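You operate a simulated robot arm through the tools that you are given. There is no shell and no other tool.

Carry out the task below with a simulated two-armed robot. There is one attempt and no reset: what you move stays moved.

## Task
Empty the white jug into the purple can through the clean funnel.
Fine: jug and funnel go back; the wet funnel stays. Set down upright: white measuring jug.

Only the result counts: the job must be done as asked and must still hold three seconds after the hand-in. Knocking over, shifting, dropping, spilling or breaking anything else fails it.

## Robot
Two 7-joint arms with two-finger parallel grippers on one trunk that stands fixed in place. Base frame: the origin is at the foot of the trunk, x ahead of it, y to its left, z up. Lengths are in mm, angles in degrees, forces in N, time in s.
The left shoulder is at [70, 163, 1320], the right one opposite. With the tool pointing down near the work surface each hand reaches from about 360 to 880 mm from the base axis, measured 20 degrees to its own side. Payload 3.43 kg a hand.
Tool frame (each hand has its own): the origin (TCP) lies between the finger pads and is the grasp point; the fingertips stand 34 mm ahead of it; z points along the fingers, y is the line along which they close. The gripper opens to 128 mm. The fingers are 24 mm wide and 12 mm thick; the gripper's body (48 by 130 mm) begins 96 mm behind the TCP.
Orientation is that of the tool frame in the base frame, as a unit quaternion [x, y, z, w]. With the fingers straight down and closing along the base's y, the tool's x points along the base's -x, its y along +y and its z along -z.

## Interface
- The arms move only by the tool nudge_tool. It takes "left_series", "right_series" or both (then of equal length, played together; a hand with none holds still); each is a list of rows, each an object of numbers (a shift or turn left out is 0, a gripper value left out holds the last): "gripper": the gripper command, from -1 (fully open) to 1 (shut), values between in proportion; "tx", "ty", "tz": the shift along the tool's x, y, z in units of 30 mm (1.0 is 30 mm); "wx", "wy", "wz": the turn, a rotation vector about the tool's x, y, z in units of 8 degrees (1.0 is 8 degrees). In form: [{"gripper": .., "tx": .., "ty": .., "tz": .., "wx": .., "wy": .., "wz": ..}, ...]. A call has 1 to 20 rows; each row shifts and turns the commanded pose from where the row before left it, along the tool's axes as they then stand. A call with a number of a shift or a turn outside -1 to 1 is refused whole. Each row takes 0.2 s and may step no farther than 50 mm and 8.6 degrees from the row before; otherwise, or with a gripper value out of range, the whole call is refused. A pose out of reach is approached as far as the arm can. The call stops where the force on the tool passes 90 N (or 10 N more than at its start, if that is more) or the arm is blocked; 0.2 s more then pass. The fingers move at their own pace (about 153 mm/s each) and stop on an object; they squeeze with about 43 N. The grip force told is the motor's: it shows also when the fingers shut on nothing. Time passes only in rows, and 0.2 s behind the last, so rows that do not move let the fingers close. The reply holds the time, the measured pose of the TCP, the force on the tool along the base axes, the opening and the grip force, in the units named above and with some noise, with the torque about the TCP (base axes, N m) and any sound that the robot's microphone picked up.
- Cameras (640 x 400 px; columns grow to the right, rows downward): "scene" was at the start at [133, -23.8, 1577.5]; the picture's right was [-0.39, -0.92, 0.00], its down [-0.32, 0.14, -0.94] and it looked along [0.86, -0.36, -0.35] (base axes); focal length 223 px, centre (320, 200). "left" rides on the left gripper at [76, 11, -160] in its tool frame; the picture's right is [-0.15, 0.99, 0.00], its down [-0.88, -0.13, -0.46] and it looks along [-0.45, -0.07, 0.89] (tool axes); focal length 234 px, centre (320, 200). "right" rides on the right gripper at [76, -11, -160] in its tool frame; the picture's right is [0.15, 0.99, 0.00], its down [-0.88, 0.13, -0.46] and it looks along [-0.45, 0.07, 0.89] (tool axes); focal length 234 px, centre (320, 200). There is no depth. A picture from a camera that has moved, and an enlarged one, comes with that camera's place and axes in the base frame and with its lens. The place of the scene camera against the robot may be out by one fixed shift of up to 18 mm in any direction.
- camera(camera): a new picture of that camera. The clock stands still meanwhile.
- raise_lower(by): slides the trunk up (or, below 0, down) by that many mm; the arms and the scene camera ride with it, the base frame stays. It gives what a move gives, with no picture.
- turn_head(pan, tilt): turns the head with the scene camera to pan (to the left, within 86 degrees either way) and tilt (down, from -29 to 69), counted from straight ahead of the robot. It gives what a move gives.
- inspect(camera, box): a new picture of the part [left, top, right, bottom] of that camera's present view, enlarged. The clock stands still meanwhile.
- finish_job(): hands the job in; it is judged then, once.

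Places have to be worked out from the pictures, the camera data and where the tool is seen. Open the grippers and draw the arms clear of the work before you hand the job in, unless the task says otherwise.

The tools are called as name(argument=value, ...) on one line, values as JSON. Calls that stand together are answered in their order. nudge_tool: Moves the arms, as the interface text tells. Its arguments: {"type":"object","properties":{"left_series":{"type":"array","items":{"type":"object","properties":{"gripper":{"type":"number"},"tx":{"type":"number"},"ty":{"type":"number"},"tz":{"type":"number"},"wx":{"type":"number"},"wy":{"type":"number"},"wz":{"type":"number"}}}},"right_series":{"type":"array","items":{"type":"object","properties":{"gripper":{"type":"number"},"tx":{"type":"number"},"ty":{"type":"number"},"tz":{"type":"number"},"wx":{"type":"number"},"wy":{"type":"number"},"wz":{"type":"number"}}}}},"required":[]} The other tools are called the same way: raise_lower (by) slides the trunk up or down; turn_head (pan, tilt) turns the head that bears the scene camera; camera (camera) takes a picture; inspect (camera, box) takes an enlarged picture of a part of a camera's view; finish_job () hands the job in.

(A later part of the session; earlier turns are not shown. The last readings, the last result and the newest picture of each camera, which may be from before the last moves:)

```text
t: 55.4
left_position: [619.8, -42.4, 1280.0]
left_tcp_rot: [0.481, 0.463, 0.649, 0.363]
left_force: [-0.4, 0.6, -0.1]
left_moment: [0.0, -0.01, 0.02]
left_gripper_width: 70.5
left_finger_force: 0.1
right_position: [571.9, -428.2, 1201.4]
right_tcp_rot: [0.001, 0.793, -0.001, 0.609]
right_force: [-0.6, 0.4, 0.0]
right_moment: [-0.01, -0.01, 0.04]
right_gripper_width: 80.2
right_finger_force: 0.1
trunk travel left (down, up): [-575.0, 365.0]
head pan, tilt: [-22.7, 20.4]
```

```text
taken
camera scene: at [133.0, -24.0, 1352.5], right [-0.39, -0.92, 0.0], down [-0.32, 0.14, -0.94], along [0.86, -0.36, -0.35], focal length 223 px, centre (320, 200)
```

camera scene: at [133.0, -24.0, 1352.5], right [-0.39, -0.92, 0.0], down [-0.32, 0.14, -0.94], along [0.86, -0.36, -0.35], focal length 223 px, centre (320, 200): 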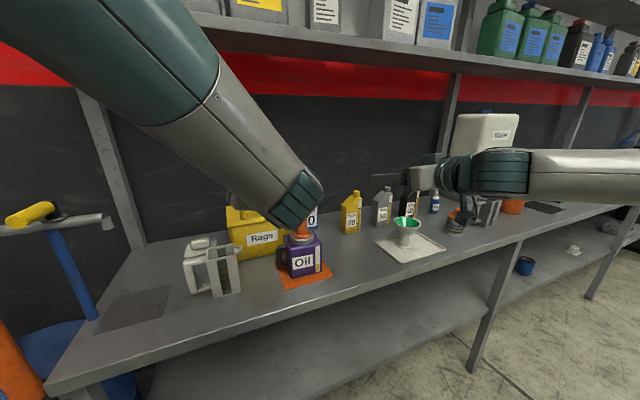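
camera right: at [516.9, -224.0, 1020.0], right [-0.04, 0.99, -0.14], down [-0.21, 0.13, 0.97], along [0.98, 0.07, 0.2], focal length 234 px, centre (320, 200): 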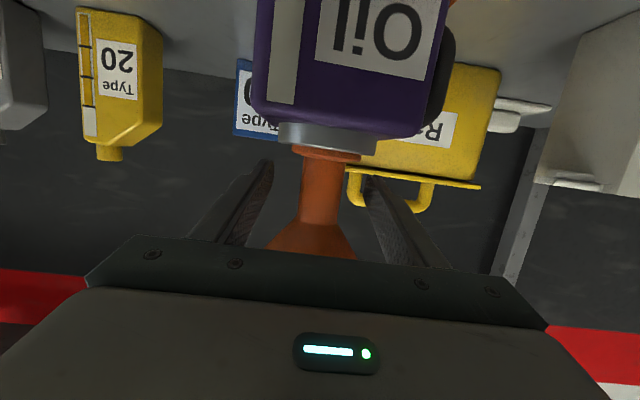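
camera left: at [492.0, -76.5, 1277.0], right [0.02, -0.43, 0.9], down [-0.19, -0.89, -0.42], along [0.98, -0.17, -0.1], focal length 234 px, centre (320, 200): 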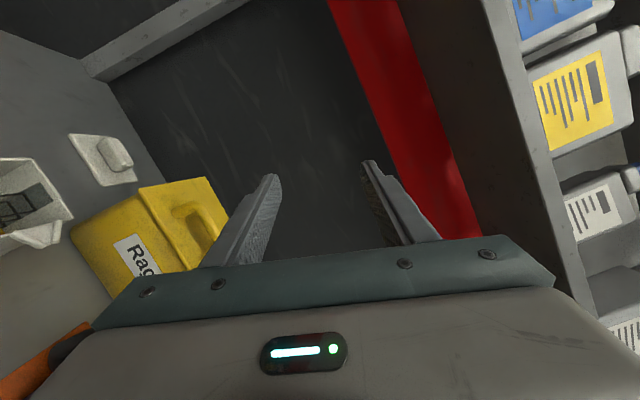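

Now I try the translation to y≈-195 at this trunk height.

nudge_tool(left_series=[{"tx": -0.892, "ty": 0.248, "tz": 0.168}, {"tx": -0.892, "ty": 0.248, "tz": 0.168}, {"tx": -0.892, "ty": 0.248, "tz": 0.168}, {"tx": -0.892, "ty": 0.248, "tz": 0.168}, {"tx": -0.892, "ty": 0.248, "tz": 0.168}, {"tx": -0.892, "ty": 0.248, "tz": 0.168}, {}])

camera(camera="scene")

```text
t: 57.2
left_position: [718.5, -140.1, 1304.8]
left_tcp_rot: [0.454, 0.502, 0.642, 0.36]
left_force: [0.8, 1.6, -0.5]
left_moment: [0.01, -0.01, -0.02]
left_gripper_width: 70.3
left_finger_force: 0.0
left hand out of reach, approached as far as the arm can: row 6
right_position: [573.2, -427.0, 1200.9]
right_tcp_rot: [0.001, 0.794, -0.001, 0.608]
right_force: [-0.2, -0.1, -0.7]
right_moment: [0.01, -0.01, 0.01]
right_gripper_width: 80.2
right_finger_force: 0.0
trunk travel left (down, up): [-575.0, 365.0]
head pan, tilt: [-22.7, 20.4]
stopped in row 7 (left hand): the arm was blocked; the commanded pose is now the measured one
```

```text
taken
camera scene: at [133.8, -23.5, 1352.4], right [-0.39, -0.92, 0.0], down [-0.32, 0.13, -0.94], along [0.86, -0.36, -0.35], focal length 223 px, centre (320, 200)
```

scene: 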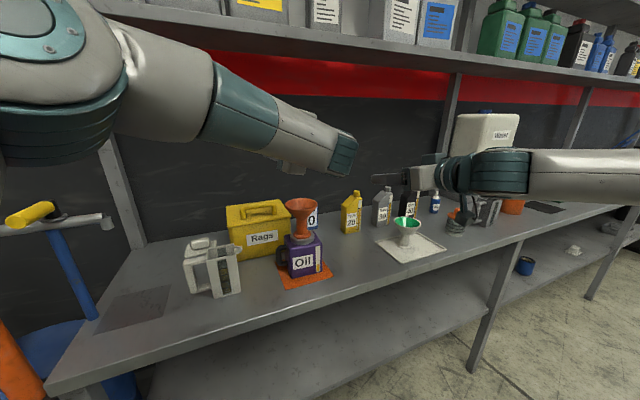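

The 15° pitch turned into an outward yaw after the roll, which makes the wrist strain. I test the same place with the hand yawed clockwise about the vertical, the natural direction for the left arm.

nudge_tool(left_series=[{"wx": -0.22, "wy": -0.97, "wz": -0.084}, {"wx": -0.22, "wy": -0.97, "wz": -0.084}, {"wx": -0.22, "wy": -0.97, "wz": -0.084}, {"wx": -0.22, "wy": -0.97, "wz": -0.084}, {"wx": -0.22, "wy": -0.97, "wz": -0.084}, {"wx": -0.22, "wy": -0.97, "wz": -0.084}, {}])

camera(camera="scene")

```text
t: 58.8
left_position: [714.2, -145.4, 1303.2]
left_tcp_rot: [0.621, 0.27, 0.44, 0.589]
left_force: [-0.7, -0.6, 0.3]
left_moment: [0.0, 0.02, 0.03]
left_gripper_width: 70.7
left_finger_force: 0.1
right_position: [569.7, -428.5, 1200.5]
right_tcp_rot: [0.001, 0.793, -0.001, 0.609]
right_force: [-0.7, -1.2, -0.1]
right_moment: [0.0, 0.02, 0.03]
right_gripper_width: 80.0
right_finger_force: 0.0
trunk travel left (down, up): [-575.0, 365.0]
head pan, tilt: [-22.7, 20.4]
```

```text
taken
camera scene: at [132.1, -25.1, 1352.6], right [-0.39, -0.92, 0.0], down [-0.32, 0.14, -0.94], along [0.86, -0.36, -0.35], focal length 223 px, centre (320, 200)
```

scene: 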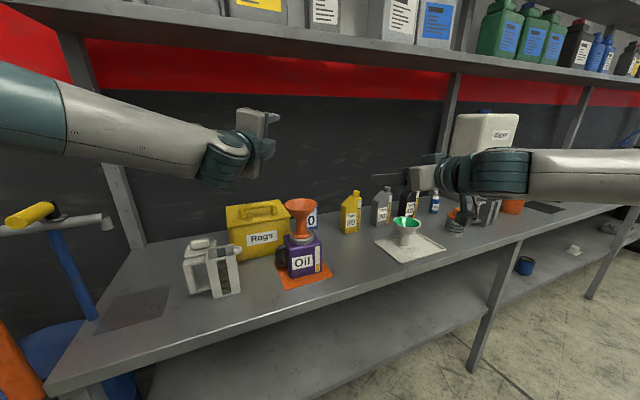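

With the hand yawed about -30° the arm looks comfortable. I test the final approach to above the funnel.

nudge_tool(left_series=[{"tx": -0.67, "ty": -0.056, "tz": 0.093}, {"tx": -0.67, "ty": -0.056, "tz": 0.093}, {"tx": -0.67, "ty": -0.056, "tz": 0.093}, {}])

camera(camera="scene")

camera(camera="left")

```text
t: 59.8
left_position: [698.4, -196.6, 1284.3]
left_tcp_rot: [0.621, 0.271, 0.44, 0.59]
left_force: [0.3, 0.0, -0.6]
left_moment: [0.03, -0.02, 0.02]
left_gripper_width: 70.3
left_finger_force: 0.2
right_position: [572.4, -427.2, 1200.8]
right_tcp_rot: [0.0, 0.793, 0.0, 0.609]
right_force: [0.6, -0.5, -0.2]
right_moment: [-0.04, 0.01, -0.08]
right_gripper_width: 80.0
right_finger_force: 0.1
trunk travel left (down, up): [-575.0, 365.0]
head pan, tilt: [-22.7, 20.4]
```

```text
taken
camera scene: at [132.8, -23.5, 1352.6], right [-0.39, -0.92, 0.0], down [-0.32, 0.13, -0.94], along [0.86, -0.36, -0.35], focal length 223 px, centre (320, 200)
```

scene: 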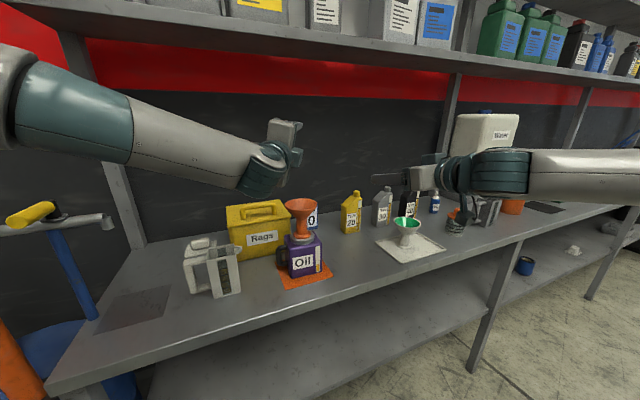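

```text
taken
camera left: at [592.8, -54.8, 1300.4], right [-0.25, -0.28, 0.93], down [-0.78, -0.51, -0.36], along [0.57, -0.81, -0.09], focal length 234 px, centre (320, 200)
```

left: 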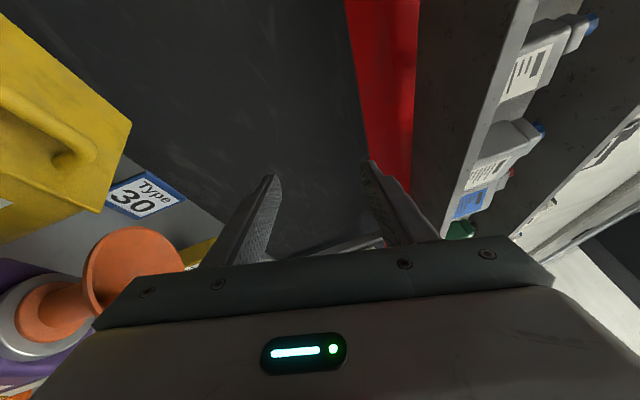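

The pour position is feasible. I test how much less yaw still works, since less yaw keeps the jug away from the Rags box.

nudge_tool(left_series=[{"wx": 0.228, "wy": 0.969, "wz": 0.083}, {"wx": 0.228, "wy": 0.969, "wz": 0.083}, {}])

nudge_tool(left_series=[{"wx": 0.228, "wy": 0.969, "wz": 0.083}, {}])

```text
t: 60.6
left_position: [696.8, -196.3, 1284.7]
left_tcp_rot: [0.578, 0.357, 0.517, 0.521]
left_force: [1.1, -0.5, -0.4]
left_moment: [0.01, 0.01, -0.01]
left_gripper_width: 70.4
left_finger_force: 0.0
right_position: [572.9, -425.0, 1201.2]
right_tcp_rot: [-0.001, 0.793, 0.0, 0.609]
right_force: [-0.3, 0.6, 0.2]
right_moment: [0.0, -0.01, -0.04]
right_gripper_width: 80.0
right_finger_force: 0.0
trunk travel left (down, up): [-575.0, 365.0]
head pan, tilt: [-22.7, 20.4]
```

```text
t: 61.2
left_position: [696.6, -196.6, 1285.9]
left_tcp_rot: [0.551, 0.396, 0.552, 0.485]
left_force: [-0.4, 0.9, -1.3]
left_moment: [0.03, 0.01, -0.03]
left_gripper_width: 70.6
left_finger_force: 0.1
right_position: [574.2, -424.6, 1201.6]
right_tcp_rot: [0.0, 0.793, -0.001, 0.609]
right_force: [0.7, -0.3, -0.1]
right_moment: [-0.01, -0.02, 0.01]
right_gripper_width: 80.0
right_finger_force: 0.0
trunk travel left (down, up): [-575.0, 365.0]
head pan, tilt: [-22.7, 20.4]
```

It's reachable with about -20° jug yaw and about 105° tilt. Now I unwind: move the left hand back over its own side and undo the tilt.

nudge_tool(left_series=[{"tx": 0.859, "ty": -0.16, "tz": -0.466}, {"tx": 0.859, "ty": -0.16, "tz": -0.466}, {"tx": 0.859, "ty": -0.16, "tz": -0.466}, {"tx": 0.859, "ty": -0.16, "tz": -0.466}, {"tx": 0.859, "ty": -0.16, "tz": -0.466}, {"wx": 0.259, "wz": -0.966}, {"wx": 0.259, "wz": -0.966}, {"wx": 0.259, "wz": -0.966}, {"wx": 0.259, "wz": -0.966}, {"wx": 0.259, "wz": -0.966}, {"wx": 0.259, "wz": -0.966}, {"wx": 0.259, "wz": -0.966}, {"wx": 0.259, "wz": -0.966}, {"wx": 0.259, "wz": -0.966}, {"wx": 0.259, "wz": -0.966}, {"wx": 0.259, "wz": -0.966}, {"wx": 0.259, "wz": -0.966}, {"wx": 0.259, "wz": -0.966}, {}])

```text
t: 65.2
left_position: [638.8, -62.0, 1285.5]
left_tcp_rot: [0.137, 0.775, -0.11, 0.607]
left_force: [0.1, 0.5, -0.4]
left_moment: [0.01, -0.01, 0.01]
left_gripper_width: 70.2
left_finger_force: 0.0
right_position: [571.7, -428.0, 1200.3]
right_tcp_rot: [0.0, 0.794, 0.0, 0.608]
right_force: [-0.5, 1.0, 0.3]
right_moment: [-0.03, -0.02, 0.0]
right_gripper_width: 80.1
right_finger_force: 0.1
trunk travel left (down, up): [-575.0, 365.0]
head pan, tilt: [-22.7, 20.4]
```

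Now I restore the exact forward-pointing orientation, shift in front of the handle line (y≈88), and narrow the opening to 46 mm so one finger fits in the handle hole.

nudge_tool(left_series=[{"wx": -0.82, "wy": 0.047, "wz": -0.2}, {"wx": -0.82, "wy": 0.047, "wz": -0.2}, {"wx": -0.82, "wy": 0.047, "wz": -0.2}, {"tx": 0.067, "ty": 0.98, "tz": -0.25, "gripper": 0.28}, {"tx": 0.067, "ty": 0.98, "tz": -0.25}, {"tx": 0.067, "ty": 0.98, "tz": -0.25}, {"tx": 0.067, "ty": 0.98, "tz": -0.25}, {"tx": 0.067, "ty": 0.98, "tz": -0.25}, {}])

raise_lower(by=-150)

camera(camera="scene")

```text
t: 67.2
left_position: [600.4, 85.6, 1286.4]
left_tcp_rot: [0.001, 0.794, 0.001, 0.608]
left_force: [0.2, -0.3, 0.3]
left_moment: [0.03, 0.0, -0.01]
left_gripper_width: 46.2
left_finger_force: 0.1
right_position: [572.0, -428.2, 1201.2]
right_tcp_rot: [0.001, 0.794, -0.001, 0.608]
right_force: [0.0, -0.3, -0.7]
right_moment: [0.02, -0.01, 0.02]
right_gripper_width: 80.1
right_finger_force: 0.1
trunk travel left (down, up): [-575.0, 365.0]
head pan, tilt: [-22.7, 20.4]
```

```text
t: 68.9
left_position: [600.6, 85.4, 1137.2]
left_tcp_rot: [0.002, 0.794, 0.0, 0.608]
left_force: [-0.6, -0.7, -0.9]
left_moment: [-0.02, -0.01, 0.01]
left_gripper_width: 46.2
left_finger_force: 0.0
right_position: [571.7, -426.8, 1051.1]
right_tcp_rot: [0.0, 0.794, 0.0, 0.608]
right_force: [0.1, -0.8, -0.1]
right_moment: [-0.04, -0.01, 0.03]
right_gripper_width: 80.0
right_finger_force: 0.1
trunk travel left (down, up): [-425.0, 515.0]
head pan, tilt: [-22.7, 20.4]
```

```text
taken
camera scene: at [132.7, -23.7, 1202.6], right [-0.39, -0.92, 0.0], down [-0.32, 0.13, -0.94], along [0.86, -0.36, -0.35], focal length 223 px, centre (320, 200)
```

scene: 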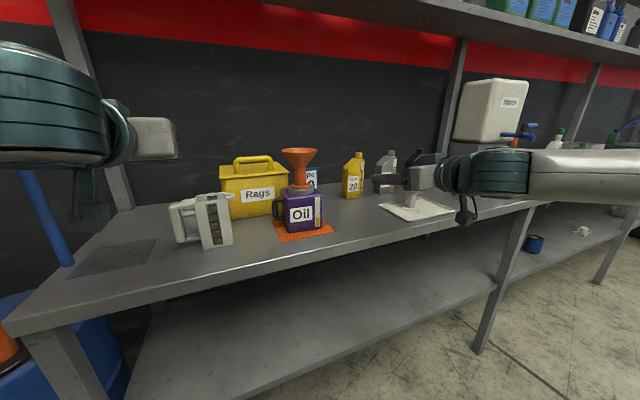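

I descend in front of the handle to about z 965.

nudge_tool(left_series=[{"tx": 0.92, "tz": 0.247}, {"tx": 0.92, "tz": 0.247}, {"tx": 0.92, "tz": 0.247}, {"tx": 0.92, "tz": 0.247, "ty": 0.05}, {"tx": 0.92, "tz": 0.247, "ty": 0.05}, {"tx": 0.92, "tz": 0.247}, {}])

camera(camera="left")

inspect(camera="scene", box=[130, 170, 270, 280])

```text
t: 70.5
left_position: [600.4, 90.9, 968.7]
left_tcp_rot: [0.001, 0.794, 0.001, 0.608]
left_force: [0.1, -0.3, -0.9]
left_moment: [0.0, -0.01, -0.01]
left_gripper_width: 46.2
left_finger_force: 0.1
right_position: [571.4, -426.8, 1051.1]
right_tcp_rot: [0.001, 0.794, -0.001, 0.609]
right_force: [-0.6, -0.2, 0.4]
right_moment: [-0.02, -0.03, -0.01]
right_gripper_width: 79.7
right_finger_force: 0.0
trunk travel left (down, up): [-425.0, 515.0]
head pan, tilt: [-22.7, 20.4]
```

```text
taken
camera left: at [426.5, 102.3, 938.0], right [0.04, 0.99, 0.14], down [-0.21, -0.13, 0.97], along [0.98, -0.07, 0.2], focal length 234 px, centre (320, 200)
```

left: 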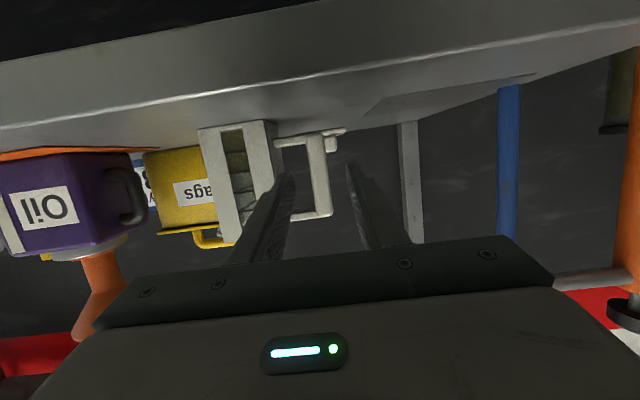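

```text
3.64 times, centred on (200, 225) of scene
camera zoom: at [132.6, -23.9, 1202.6], right [-0.39, -0.92, 0.0], down [-0.32, 0.14, -0.94], along [0.86, -0.36, -0.35], focal length 811 px, centre (756, 109)
```

zoom: 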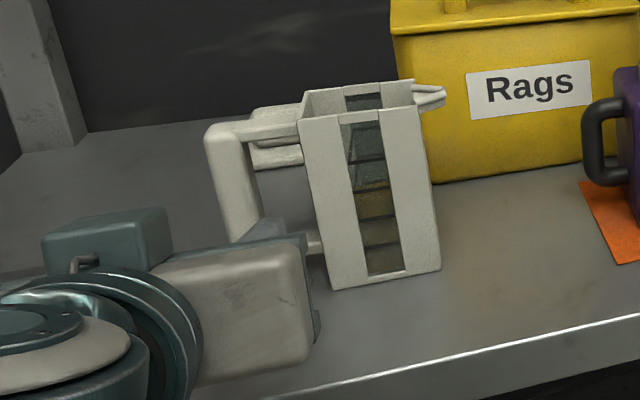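

I zoom the left wrist view to measure the handle bar.

inspect(camera="left", box=[190, 110, 370, 240])

```text
3.08 times, centred on (280, 175) of left
camera zoom: at [426.5, 102.3, 938.0], right [0.04, 0.99, 0.14], down [-0.21, -0.13, 0.97], along [0.98, -0.07, 0.2], focal length 720 px, centre (443, 277)
```

zoom: 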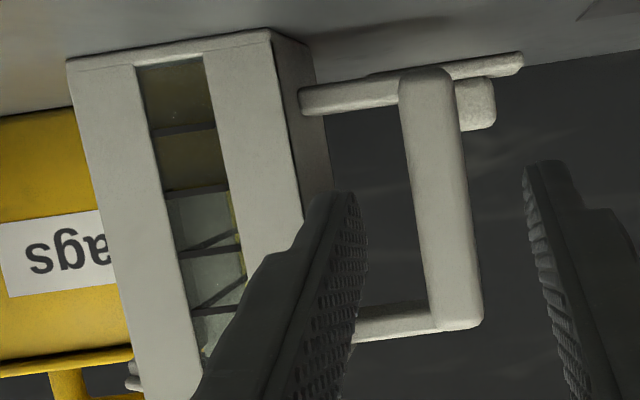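

The handle bar is about 18 mm thick, centred at y≈87, z 918–1009, with the hole around z 963. I correct y and advance halfway.

nudge_tool(left_series=[{"ty": -0.125, "tx": 0.1}, {"tz": 0.72, "tx": -0.193}, {"tz": 0.72, "tx": -0.193}, {}])

inspect(camera="left", box=[190, 90, 400, 240])

inspect(camera="scene", box=[130, 170, 270, 280])

```text
t: 71.5
left_position: [645.0, 86.3, 963.8]
left_tcp_rot: [0.001, 0.793, 0.001, 0.609]
left_force: [0.1, 0.1, 1.3]
left_moment: [-0.01, 0.0, -0.03]
left_gripper_width: 46.2
left_finger_force: 0.1
right_position: [571.6, -427.1, 1050.9]
right_tcp_rot: [-0.001, 0.793, 0.001, 0.609]
right_force: [0.6, -0.1, 0.1]
right_moment: [-0.01, -0.01, -0.01]
right_gripper_width: 79.8
right_finger_force: 0.0
trunk travel left (down, up): [-425.0, 515.0]
head pan, tilt: [-22.7, 20.4]
```

```text
2.67 times, centred on (295, 165) of left
camera zoom: at [471.7, 97.8, 931.8], right [0.04, 0.99, 0.14], down [-0.21, -0.13, 0.97], along [0.98, -0.07, 0.2], focal length 624 px, centre (387, 293)
```

zoom: 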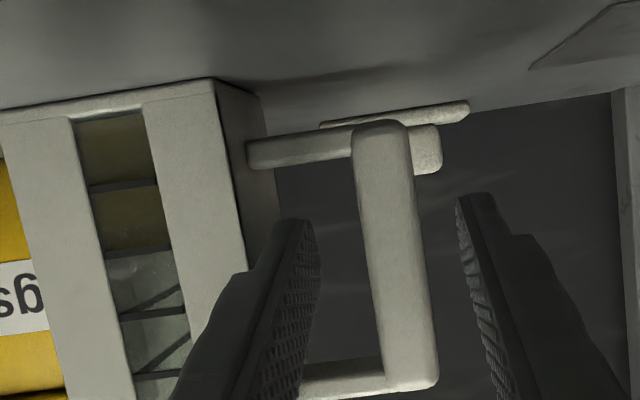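

```text
3.64 times, centred on (200, 225) of scene
camera zoom: at [132.7, -23.7, 1202.6], right [-0.39, -0.92, 0.0], down [-0.32, 0.13, -0.94], along [0.86, -0.36, -0.35], focal length 811 px, centre (756, 109)
```

zoom: 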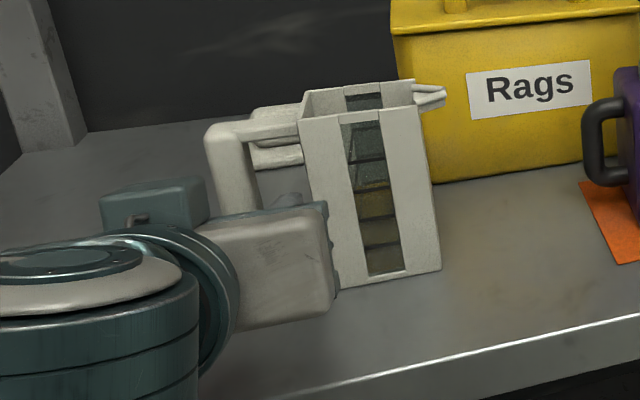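

The bar is centred between the fingers. I advance the remaining 45 mm.

nudge_tool(left_series=[{"tz": 0.72, "tx": -0.193}, {"tz": 0.72, "tx": -0.193}, {}])

inspect(camera="left", box=[190, 90, 400, 240])

inspect(camera="scene", box=[130, 170, 270, 280])

```text
t: 72.3
left_position: [690.9, 86.2, 962.4]
left_tcp_rot: [0.002, 0.794, 0.0, 0.608]
left_force: [0.1, -0.2, 0.5]
left_moment: [-0.01, 0.02, -0.03]
left_gripper_width: 46.0
left_finger_force: 0.1
right_position: [571.1, -427.6, 1050.7]
right_tcp_rot: [0.001, 0.793, -0.001, 0.609]
right_force: [-0.2, 0.9, -0.6]
right_moment: [-0.04, 0.01, 0.0]
right_gripper_width: 79.8
right_finger_force: 0.1
trunk travel left (down, up): [-425.0, 515.0]
head pan, tilt: [-22.7, 20.4]
```

```text
2.67 times, centred on (295, 165) of left
camera zoom: at [516.7, 97.2, 930.5], right [0.04, 0.99, 0.14], down [-0.21, -0.13, 0.97], along [0.98, -0.07, 0.2], focal length 624 px, centre (387, 293)
```

zoom: 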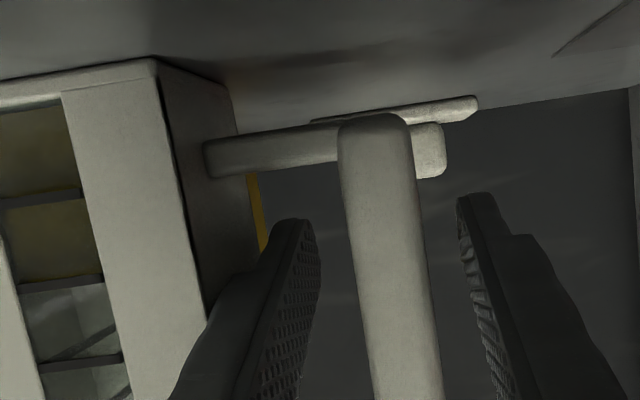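

```text
3.64 times, centred on (200, 225) of scene
camera zoom: at [132.7, -23.8, 1202.6], right [-0.39, -0.92, 0.0], down [-0.32, 0.14, -0.94], along [0.86, -0.36, -0.35], focal length 811 px, centre (756, 109)
```

zoom: 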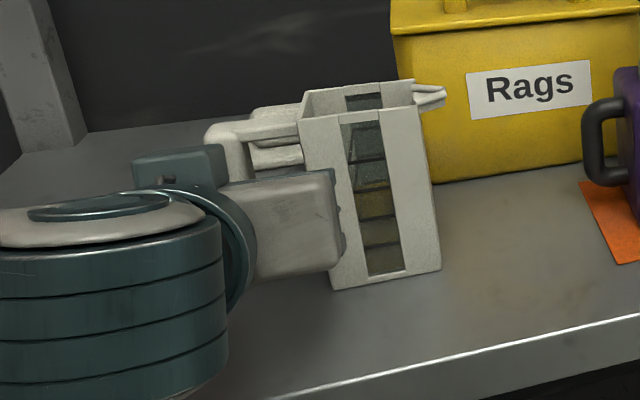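

Both fingers straddle the bar with even gaps, so I close.

nudge_tool(left_series=[{"gripper": 0.5}, {"gripper": 1}, {}, {}])

inspect(camera="scene", box=[130, 170, 270, 280])

inspect(camera="left", box=[190, 90, 400, 240])

```text
t: 73.3
left_position: [690.8, 84.9, 962.6]
left_tcp_rot: [0.001, 0.794, 0.001, 0.608]
left_force: [0.8, -0.5, 0.1]
left_moment: [-0.12, -0.07, 0.04]
left_gripper_width: 19.6
left_finger_force: 43.7
right_position: [572.3, -427.2, 1051.7]
right_tcp_rot: [0.0, 0.794, 0.0, 0.608]
right_force: [0.6, 0.6, 0.1]
right_moment: [-0.03, -0.04, -0.04]
right_gripper_width: 80.1
right_finger_force: 0.0
trunk travel left (down, up): [-425.0, 515.0]
head pan, tilt: [-22.7, 20.4]
```

```text
3.64 times, centred on (200, 225) of scene
camera zoom: at [132.9, -23.7, 1202.5], right [-0.39, -0.92, 0.0], down [-0.32, 0.13, -0.94], along [0.86, -0.36, -0.35], focal length 811 px, centre (756, 109)
```

zoom: 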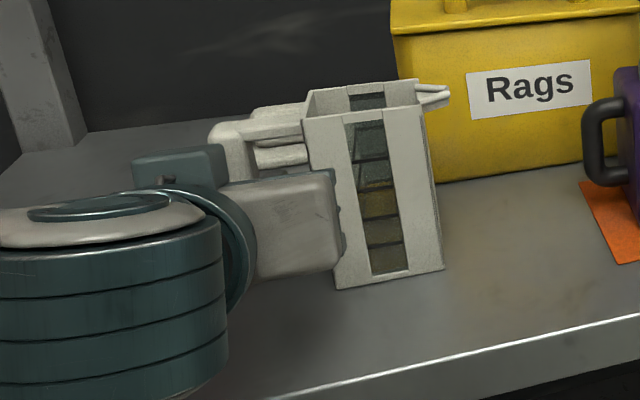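

```text
2.67 times, centred on (295, 165) of left
camera zoom: at [516.6, 97.1, 930.5], right [0.04, 0.99, 0.14], down [-0.21, -0.13, 0.97], along [0.98, -0.07, 0.2], focal length 624 px, centre (387, 293)
```

zoom: 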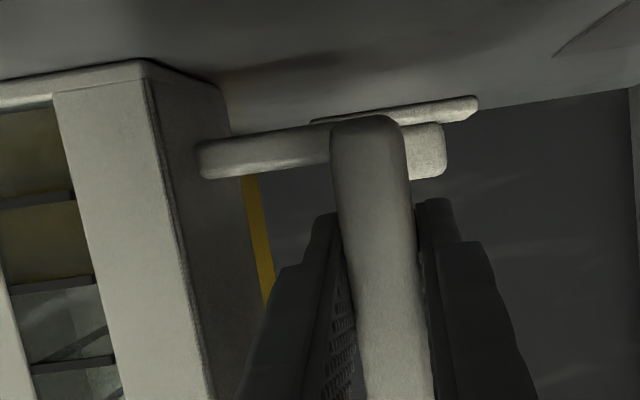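

Gripped at 19.6 mm. The jug slid about 3 mm toward -y, so I note its home TCP as about (691, 88, 962.6). I lift gently by 20 mm and check for slip or tilt.

nudge_tool(left_series=[{"tx": -0.1, "tz": -0.027}, {"tx": -0.2, "tz": -0.054}, {"tx": -0.25, "tz": -0.067}, {"tx": -0.15, "tz": -0.04}, {}, {}])

inspect(camera="scene", box=[130, 160, 270, 270])

inspect(camera="left", box=[190, 90, 400, 240])

```text
t: 74.7
left_position: [690.3, 86.5, 984.3]
left_tcp_rot: [0.002, 0.794, 0.0, 0.608]
left_force: [0.3, 0.1, -1.2]
left_moment: [0.2, -0.01, 0.0]
left_gripper_width: 19.7
left_finger_force: 42.9
right_position: [571.3, -426.0, 1050.8]
right_tcp_rot: [0.0, 0.793, 0.0, 0.609]
right_force: [-0.1, -0.1, 0.4]
right_moment: [0.03, -0.02, 0.0]
right_gripper_width: 79.9
right_finger_force: 0.2
trunk travel left (down, up): [-425.0, 515.0]
head pan, tilt: [-22.7, 20.4]
```

```text
3.64 times, centred on (200, 215) of scene
camera zoom: at [133.1, -23.8, 1202.5], right [-0.39, -0.92, 0.0], down [-0.32, 0.14, -0.94], along [0.86, -0.36, -0.35], focal length 811 px, centre (756, 146)
```

zoom: 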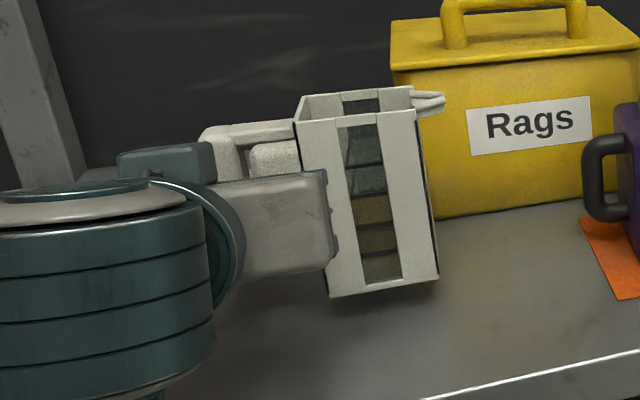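

```text
2.67 times, centred on (295, 165) of left
camera zoom: at [515.5, 97.5, 952.1], right [0.04, 0.99, 0.14], down [-0.21, -0.13, 0.97], along [0.98, -0.07, 0.2], focal length 624 px, centre (387, 293)
```

zoom: 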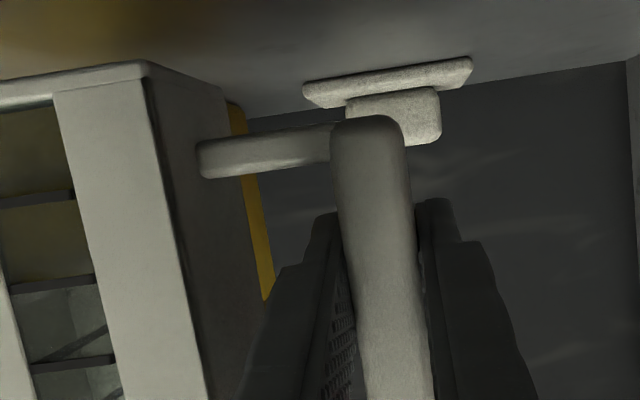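

The jug is held firmly and level, with no slip in the wrist view. I raise the trunk 150 mm to carry it straight up.

raise_lower(by=150)

camera(camera="scene")

```text
t: 76.5
left_position: [689.7, 86.2, 1132.6]
left_tcp_rot: [0.001, 0.794, 0.001, 0.608]
left_force: [1.1, 0.0, -2.6]
left_moment: [0.14, 0.0, 0.0]
left_gripper_width: 19.7
left_finger_force: 43.1
right_position: [572.0, -427.3, 1200.0]
right_tcp_rot: [0.0, 0.793, 0.0, 0.609]
right_force: [0.3, -0.4, -0.3]
right_moment: [-0.01, 0.0, 0.0]
right_gripper_width: 79.7
right_finger_force: 0.1
trunk travel left (down, up): [-575.0, 365.0]
head pan, tilt: [-22.7, 20.4]
```

```text
taken
camera scene: at [133.4, -23.8, 1352.4], right [-0.39, -0.92, 0.0], down [-0.32, 0.14, -0.94], along [0.86, -0.36, -0.35], focal length 223 px, centre (320, 200)
```

scene: 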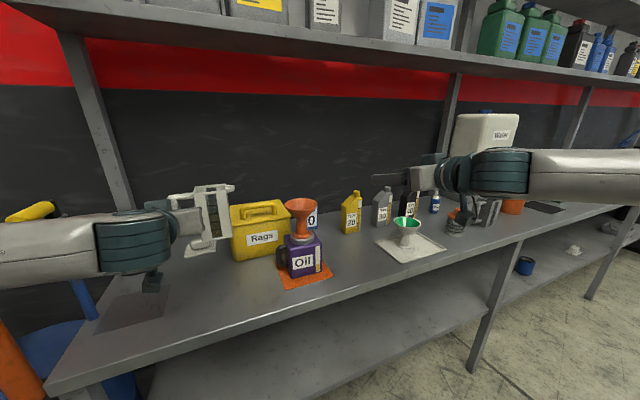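

I lift another 40 mm and yaw the jug slowly by -22°.

nudge_tool(left_series=[{"tx": -0.4, "tz": -0.107}, {"tx": -0.5, "tz": -0.134}, {"tx": -0.4, "tz": -0.107}, {"wx": 0.3, "wz": 0.08}, {"wx": 0.443, "wz": 0.119}, {"wx": 0.443, "wz": 0.119}, {"wx": 0.443, "wz": 0.119}, {"wx": 0.443, "wz": 0.119}, {"wx": 0.344, "wz": 0.092}, {"wx": 0.24, "wz": 0.063}, {}, {}])

camera(camera="scene")

```text
t: 79.1
left_position: [689.4, 86.5, 1175.1]
left_tcp_rot: [0.152, 0.779, -0.116, 0.597]
left_force: [-0.2, -0.2, -2.8]
left_moment: [0.15, -0.06, 0.0]
left_gripper_width: 19.5
left_finger_force: 42.5
right_position: [571.3, -427.5, 1200.1]
right_tcp_rot: [0.0, 0.793, -0.001, 0.609]
right_force: [-1.0, -0.3, -0.1]
right_moment: [-0.01, -0.01, 0.0]
right_gripper_width: 79.6
right_finger_force: 0.1
trunk travel left (down, up): [-575.0, 365.0]
head pan, tilt: [-22.7, 20.4]
```

```text
taken
camera scene: at [133.2, -23.6, 1352.5], right [-0.39, -0.92, 0.0], down [-0.32, 0.13, -0.94], along [0.86, -0.36, -0.35], focal length 223 px, centre (320, 200)
```

scene: 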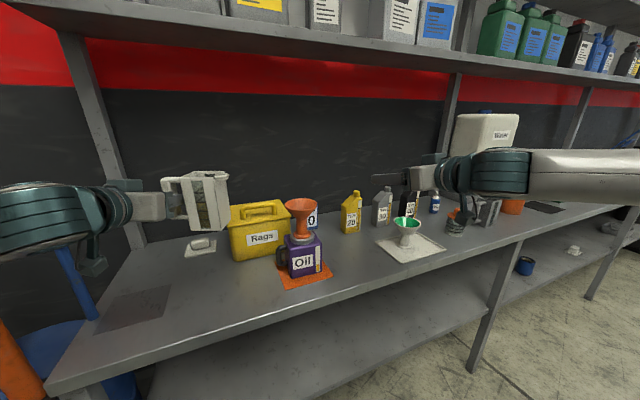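

Yaw done. I tilt to about 28° (well below where it would pour) and move the spout to about 40 mm short of the funnel, still high.

nudge_tool(left_series=[{"wx": -0.1295, "wz": 0.483}, {"wx": -0.1295, "wz": 0.483}, {"wx": -0.1295, "wz": 0.483}, {"wx": -0.1295, "wz": 0.483}, {"wx": -0.1295, "wz": 0.483}, {"wx": -0.1295, "wz": 0.483}, {"wx": -0.1295, "wz": 0.483}, {"tx": -0.2, "ty": -0.22, "tz": 0.3}, {"tx": -0.3, "ty": -0.33, "tz": 0.46}, {"tx": -0.3, "ty": -0.33, "tz": 0.46}, {"tx": -0.3, "ty": -0.33, "tz": 0.46}, {"tx": -0.3, "ty": -0.33, "tz": 0.46}, {"tx": -0.3, "ty": -0.33, "tz": 0.46}, {"tx": -0.3, "ty": -0.33, "tz": 0.46}, {"tx": -0.29, "ty": -0.33, "tz": 0.46}, {}, {}])

camera(camera="scene")

inspect(camera="scene", box=[200, 120, 360, 280])

```text
t: 82.7
left_position: [767.6, -37.7, 1174.5]
left_tcp_rot: [0.293, 0.728, 0.076, 0.616]
left_force: [-0.2, -0.2, -2.2]
left_moment: [0.13, -0.05, 0.0]
left_gripper_width: 19.5
left_finger_force: 42.8
right_position: [572.8, -427.6, 1201.6]
right_tcp_rot: [0.0, 0.794, 0.001, 0.608]
right_force: [-0.1, -0.3, 0.4]
right_moment: [-0.02, 0.01, 0.04]
right_gripper_width: 80.0
right_finger_force: 0.1
trunk travel left (down, up): [-575.0, 365.0]
head pan, tilt: [-22.7, 20.4]
```

```text
taken
camera scene: at [133.3, -24.1, 1352.5], right [-0.39, -0.92, 0.0], down [-0.32, 0.14, -0.94], along [0.86, -0.36, -0.35], focal length 223 px, centre (320, 200)
```

scene: 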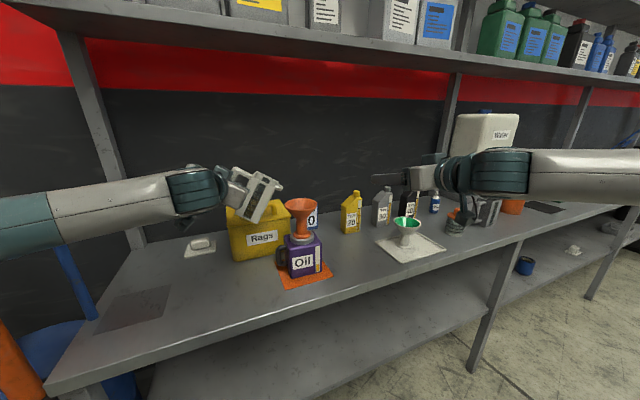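

```text
2.50 times, centred on (280, 200) of scene
camera zoom: at [133.3, -24.1, 1352.5], right [-0.39, -0.92, 0.0], down [-0.32, 0.14, -0.94], along [0.86, -0.36, -0.35], focal length 558 px, centre (420, 200)
```

zoom: 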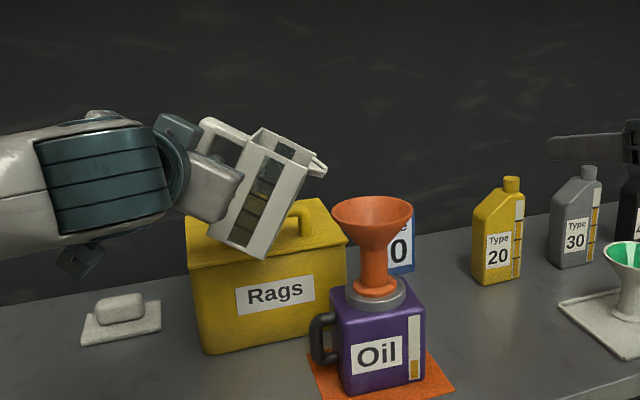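

The spout tip's predicted place agrees with the picture to a few mm. I move it over the funnel's +y inner half, still not pouring.

nudge_tool(left_series=[{"tx": -0.053, "ty": -0.468, "tz": -0.011}, {"tx": -0.053, "ty": -0.468, "tz": -0.011}, {"tx": -0.053, "ty": -0.468, "tz": -0.011}, {}, {}])

inspect(camera="scene", box=[230, 130, 350, 260])

camera(camera="right")

camera(camera="left")

```text
t: 83.9
left_position: [754.5, -74.1, 1159.7]
left_tcp_rot: [0.293, 0.728, 0.076, 0.615]
left_force: [-0.2, -0.2, -2.0]
left_moment: [0.13, -0.05, 0.02]
left_gripper_width: 19.6
left_finger_force: 43.2
right_position: [571.9, -427.2, 1200.4]
right_tcp_rot: [0.001, 0.794, -0.001, 0.608]
right_force: [-0.5, 1.0, -0.4]
right_moment: [0.0, 0.01, -0.01]
right_gripper_width: 79.9
right_finger_force: 0.1
trunk travel left (down, up): [-575.0, 365.0]
head pan, tilt: [-22.7, 20.4]
```

```text
3.08 times, centred on (290, 195) of scene
camera zoom: at [133.2, -24.0, 1352.5], right [-0.39, -0.92, 0.0], down [-0.32, 0.14, -0.94], along [0.86, -0.36, -0.35], focal length 686 px, centre (412, 215)
```

zoom: 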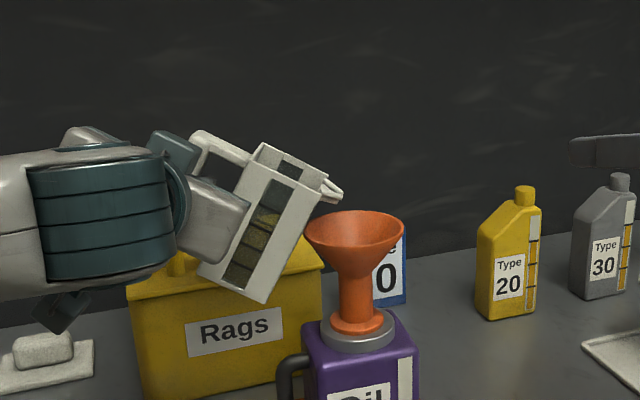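

```text
taken
camera right: at [397.1, -437.7, 1169.7], right [-0.04, 0.99, -0.14], down [-0.21, 0.13, 0.97], along [0.98, 0.07, 0.2], focal length 234 px, centre (320, 200)
```

right: 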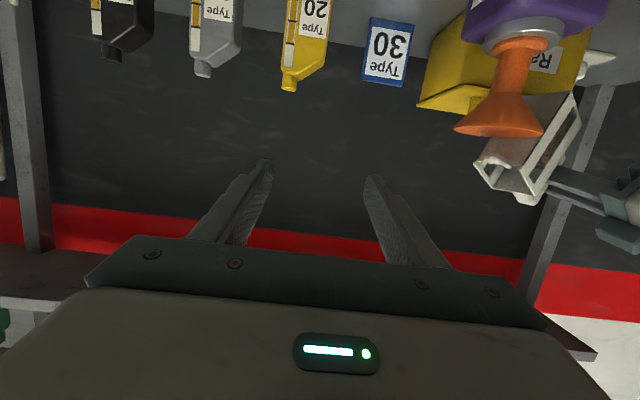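

```text
taken
camera left: at [601.9, 14.1, 1136.6], right [0.34, 0.73, 0.59], down [-0.41, -0.45, 0.79], along [0.85, -0.51, 0.15], focal length 234 px, centre (320, 200)
```

left: 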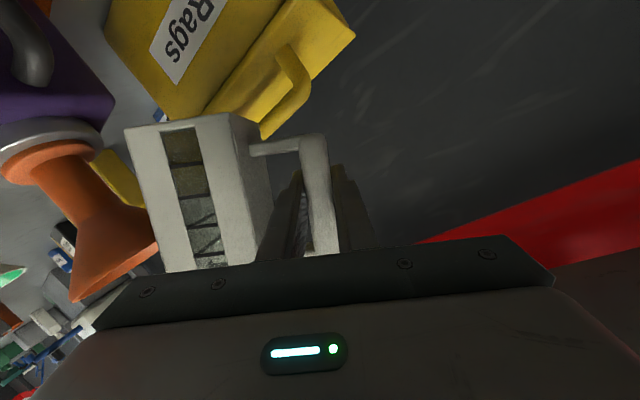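

I zoom the right wrist camera to triangulate the spout tip relative to the funnel rim.

inspect(camera="right", box=[430, 50, 610, 220])

inspect(camera="scene", box=[270, 160, 330, 220])

```text
2.35 times, centred on (520, 135) of right
camera zoom: at [397.1, -437.7, 1169.7], right [-0.04, 0.99, -0.14], down [-0.21, 0.13, 0.97], along [0.98, 0.07, 0.2], focal length 551 px, centre (-151, 353)
```

zoom: 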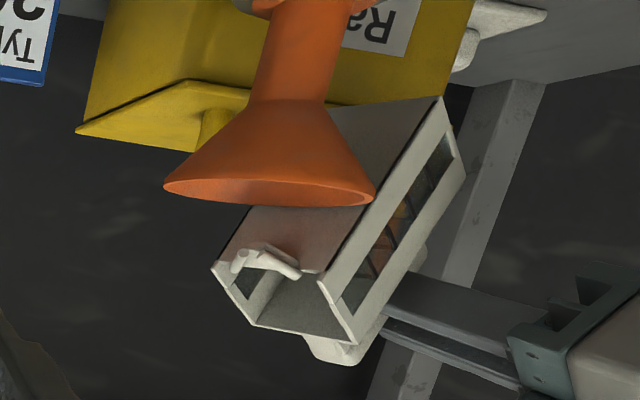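

```text
6.67 times, centred on (300, 190) of scene
camera zoom: at [133.2, -24.0, 1352.5], right [-0.39, -0.92, 0.0], down [-0.32, 0.14, -0.94], along [0.86, -0.36, -0.35], focal length 1487 px, centre (453, 267)
```

zoom: 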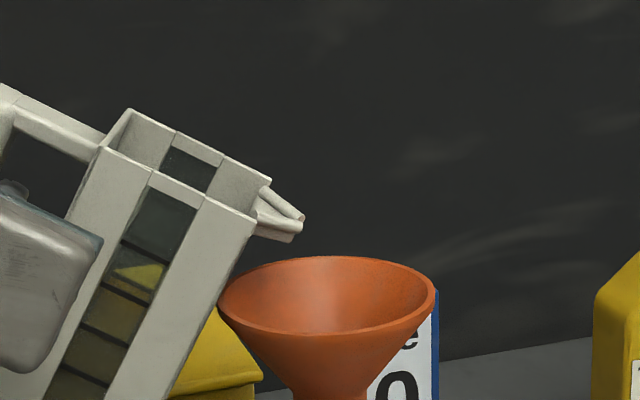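

Both cameras put the spout tip at about (697, -203, 1148), some 30 mm above the rim and about 9 mm to +y of its centre. I start tilting about the spout tip, first 16°.

nudge_tool(left_series=[{"tx": -0.2986, "ty": 0.1137, "tz": -0.08, "wx": -0.1295, "wz": 0.483}, {"tx": -0.2986, "ty": 0.1137, "tz": -0.08, "wx": -0.1295, "wz": 0.483}, {"tx": -0.2986, "ty": 0.1137, "tz": -0.08, "wx": -0.1295, "wz": 0.483}, {"tx": -0.2986, "ty": 0.1137, "tz": -0.08, "wx": -0.1295, "wz": 0.483}, {}])

inspect(camera="scene", box=[230, 130, 350, 260])

inspect(camera="right", box=[430, 50, 610, 220])

```text
t: 85.1
left_position: [751.5, -84.3, 1195.7]
left_tcp_rot: [0.365, 0.679, 0.184, 0.61]
left_force: [-0.3, 0.2, -2.6]
left_moment: [0.07, -0.03, -0.04]
left_gripper_width: 19.6
left_finger_force: 42.8
right_position: [572.3, -426.6, 1200.0]
right_tcp_rot: [0.0, 0.793, 0.0, 0.609]
right_force: [-0.5, -0.4, 0.6]
right_moment: [0.0, 0.03, -0.03]
right_gripper_width: 79.8
right_finger_force: 0.0
trunk travel left (down, up): [-575.0, 365.0]
head pan, tilt: [-22.7, 20.4]
```

```text
3.08 times, centred on (290, 195) of scene
camera zoom: at [133.6, -23.5, 1352.5], right [-0.39, -0.92, 0.0], down [-0.32, 0.13, -0.94], along [0.86, -0.36, -0.35], focal length 686 px, centre (412, 215)
```

zoom: 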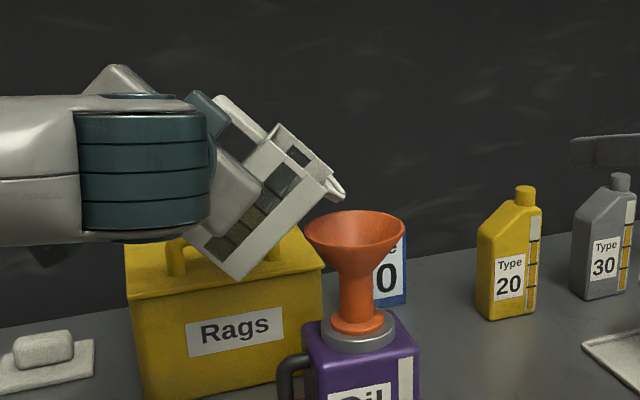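

```text
2.35 times, centred on (520, 135) of right
camera zoom: at [397.4, -437.2, 1169.8], right [-0.04, 0.99, -0.14], down [-0.21, 0.13, 0.97], along [0.98, 0.07, 0.2], focal length 551 px, centre (-151, 353)
```

zoom: 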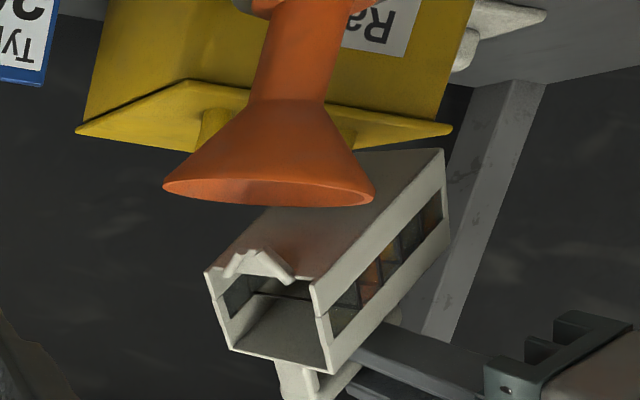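

The tip stays put over the funnel. I continue in finer 2° rows and watch for the onset of pouring.

nudge_tool(left_series=[{"tx": -0.1482, "ty": 0.0595, "tz": -0.0397, "wx": -0.0647, "wz": 0.2415}, {"tx": -0.1482, "ty": 0.0595, "tz": -0.0397, "wx": -0.0647, "wz": 0.2415}, {"tx": -0.1482, "ty": 0.0595, "tz": -0.0397, "wx": -0.0647, "wz": 0.2415}, {"tx": -0.1482, "ty": 0.0595, "tz": -0.0397, "wx": -0.0647, "wz": 0.2415}, {}])

inspect(camera="scene", box=[250, 140, 340, 230])

inspect(camera="right", box=[430, 50, 610, 220])

```text
t: 86.3
left_position: [748.7, -91.8, 1213.0]
left_tcp_rot: [0.398, 0.649, 0.237, 0.603]
left_force: [0.2, 0.2, -2.2]
left_moment: [0.09, -0.02, 0.03]
left_gripper_width: 19.5
left_finger_force: 42.6
right_position: [572.4, -426.7, 1201.0]
right_tcp_rot: [0.0, 0.793, 0.0, 0.609]
right_force: [0.3, -0.5, 0.1]
right_moment: [-0.01, -0.04, -0.02]
right_gripper_width: 80.2
right_finger_force: 0.0
trunk travel left (down, up): [-575.0, 365.0]
head pan, tilt: [-22.7, 20.4]
```

```text
4.44 times, centred on (295, 185) of scene
camera zoom: at [133.4, -23.7, 1352.5], right [-0.39, -0.92, 0.0], down [-0.32, 0.13, -0.94], along [0.86, -0.36, -0.35], focal length 991 px, centre (431, 267)
```

zoom: 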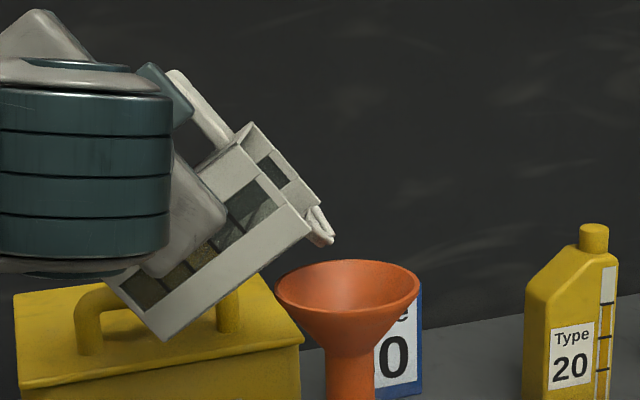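

```text
2.35 times, centred on (520, 135) of right
camera zoom: at [397.3, -437.4, 1169.8], right [-0.04, 0.99, -0.14], down [-0.21, 0.13, 0.97], along [0.98, 0.07, 0.2], focal length 551 px, centre (-151, 353)
```

zoom: 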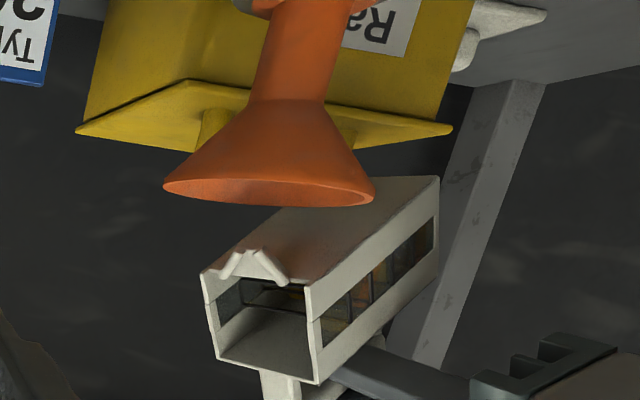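

No flow yet at about 52°, and the tip is still on target. I continue to about 60°.

nudge_tool(left_series=[{"tx": -0.1482, "ty": 0.0595, "tz": -0.0397, "wx": -0.0647, "wz": 0.2415}, {"tx": -0.1482, "ty": 0.0595, "tz": -0.0397, "wx": -0.0647, "wz": 0.2415}, {"tx": -0.1482, "ty": 0.0595, "tz": -0.0397, "wx": -0.0647, "wz": 0.2415}, {"tx": -0.1482, "ty": 0.0595, "tz": -0.0397, "wx": -0.0647, "wz": 0.2415}, {}])

inspect(camera="scene", box=[250, 140, 340, 230])

inspect(camera="right", box=[430, 50, 610, 220])

```text
t: 87.5
left_position: [744.4, -100.8, 1228.1]
left_tcp_rot: [0.43, 0.617, 0.289, 0.593]
left_force: [0.2, -0.6, -2.8]
left_moment: [0.06, -0.02, 0.0]
left_gripper_width: 19.5
left_finger_force: 43.5
right_position: [571.8, -427.2, 1201.0]
right_tcp_rot: [0.0, 0.794, 0.0, 0.609]
right_force: [-0.1, -0.2, -0.7]
right_moment: [0.0, -0.01, 0.0]
right_gripper_width: 80.2
right_finger_force: 0.0
trunk travel left (down, up): [-575.0, 365.0]
head pan, tilt: [-22.7, 20.4]
```

```text
4.44 times, centred on (295, 185) of scene
camera zoom: at [133.4, -23.7, 1352.5], right [-0.39, -0.92, 0.0], down [-0.32, 0.13, -0.94], along [0.86, -0.36, -0.35], focal length 991 px, centre (431, 267)
```

zoom: 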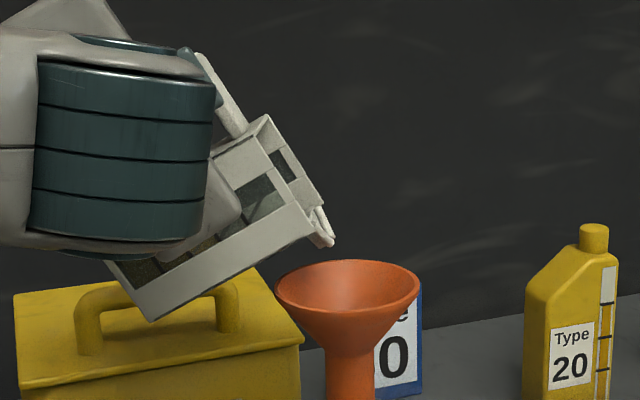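

```text
2.35 times, centred on (520, 135) of right
camera zoom: at [397.3, -437.4, 1169.8], right [-0.04, 0.99, -0.14], down [-0.21, 0.13, 0.97], along [0.98, 0.07, 0.2], focal length 551 px, centre (-151, 353)
```

zoom: 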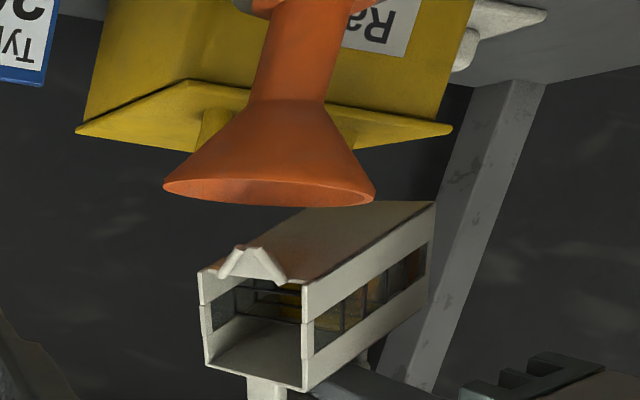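

Oil is approaching the mouth at about 60°. I continue in small steps.

nudge_tool(left_series=[{"tx": -0.1482, "ty": 0.0595, "tz": -0.0397, "wx": -0.0647, "wz": 0.2415}, {"tx": -0.1482, "ty": 0.0595, "tz": -0.0397, "wx": -0.0647, "wz": 0.2415}, {}, {}])

inspect(camera="scene", box=[250, 140, 340, 230])

inspect(camera="right", box=[430, 50, 610, 220])

```text
t: 88.5
left_position: [742.1, -107.8, 1235.8]
left_tcp_rot: [0.445, 0.6, 0.314, 0.586]
left_force: [-0.1, -0.5, -1.9]
left_moment: [0.06, 0.0, 0.04]
left_gripper_width: 19.6
left_finger_force: 42.8
right_position: [572.5, -427.2, 1202.3]
right_tcp_rot: [0.001, 0.794, -0.001, 0.608]
right_force: [-0.4, 0.7, 0.7]
right_moment: [0.01, -0.01, 0.01]
right_gripper_width: 80.0
right_finger_force: 0.0
trunk travel left (down, up): [-575.0, 365.0]
head pan, tilt: [-22.7, 20.4]
```

```text
4.44 times, centred on (295, 185) of scene
camera zoom: at [133.1, -24.0, 1352.5], right [-0.39, -0.92, 0.0], down [-0.32, 0.14, -0.94], along [0.86, -0.36, -0.35], focal length 991 px, centre (431, 267)
```

zoom: 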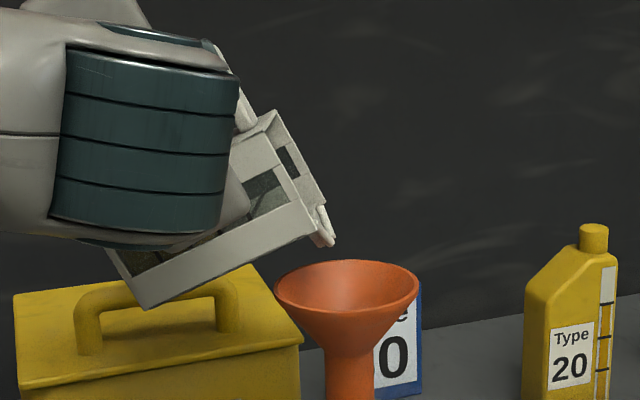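

```text
2.35 times, centred on (520, 135) of right
camera zoom: at [397.0, -437.7, 1169.8], right [-0.04, 0.99, -0.14], down [-0.21, 0.13, 0.97], along [0.98, 0.07, 0.2], focal length 551 px, centre (-151, 353)
```

zoom: 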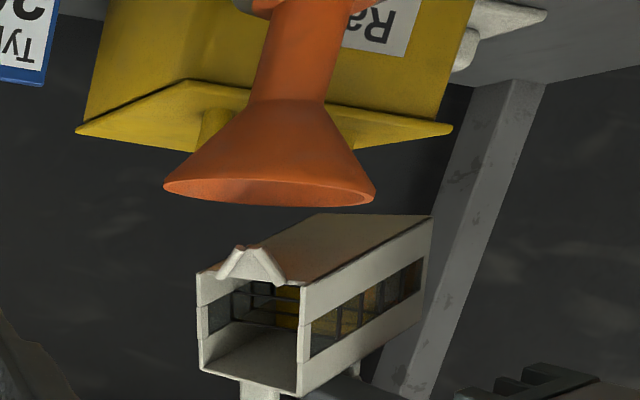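

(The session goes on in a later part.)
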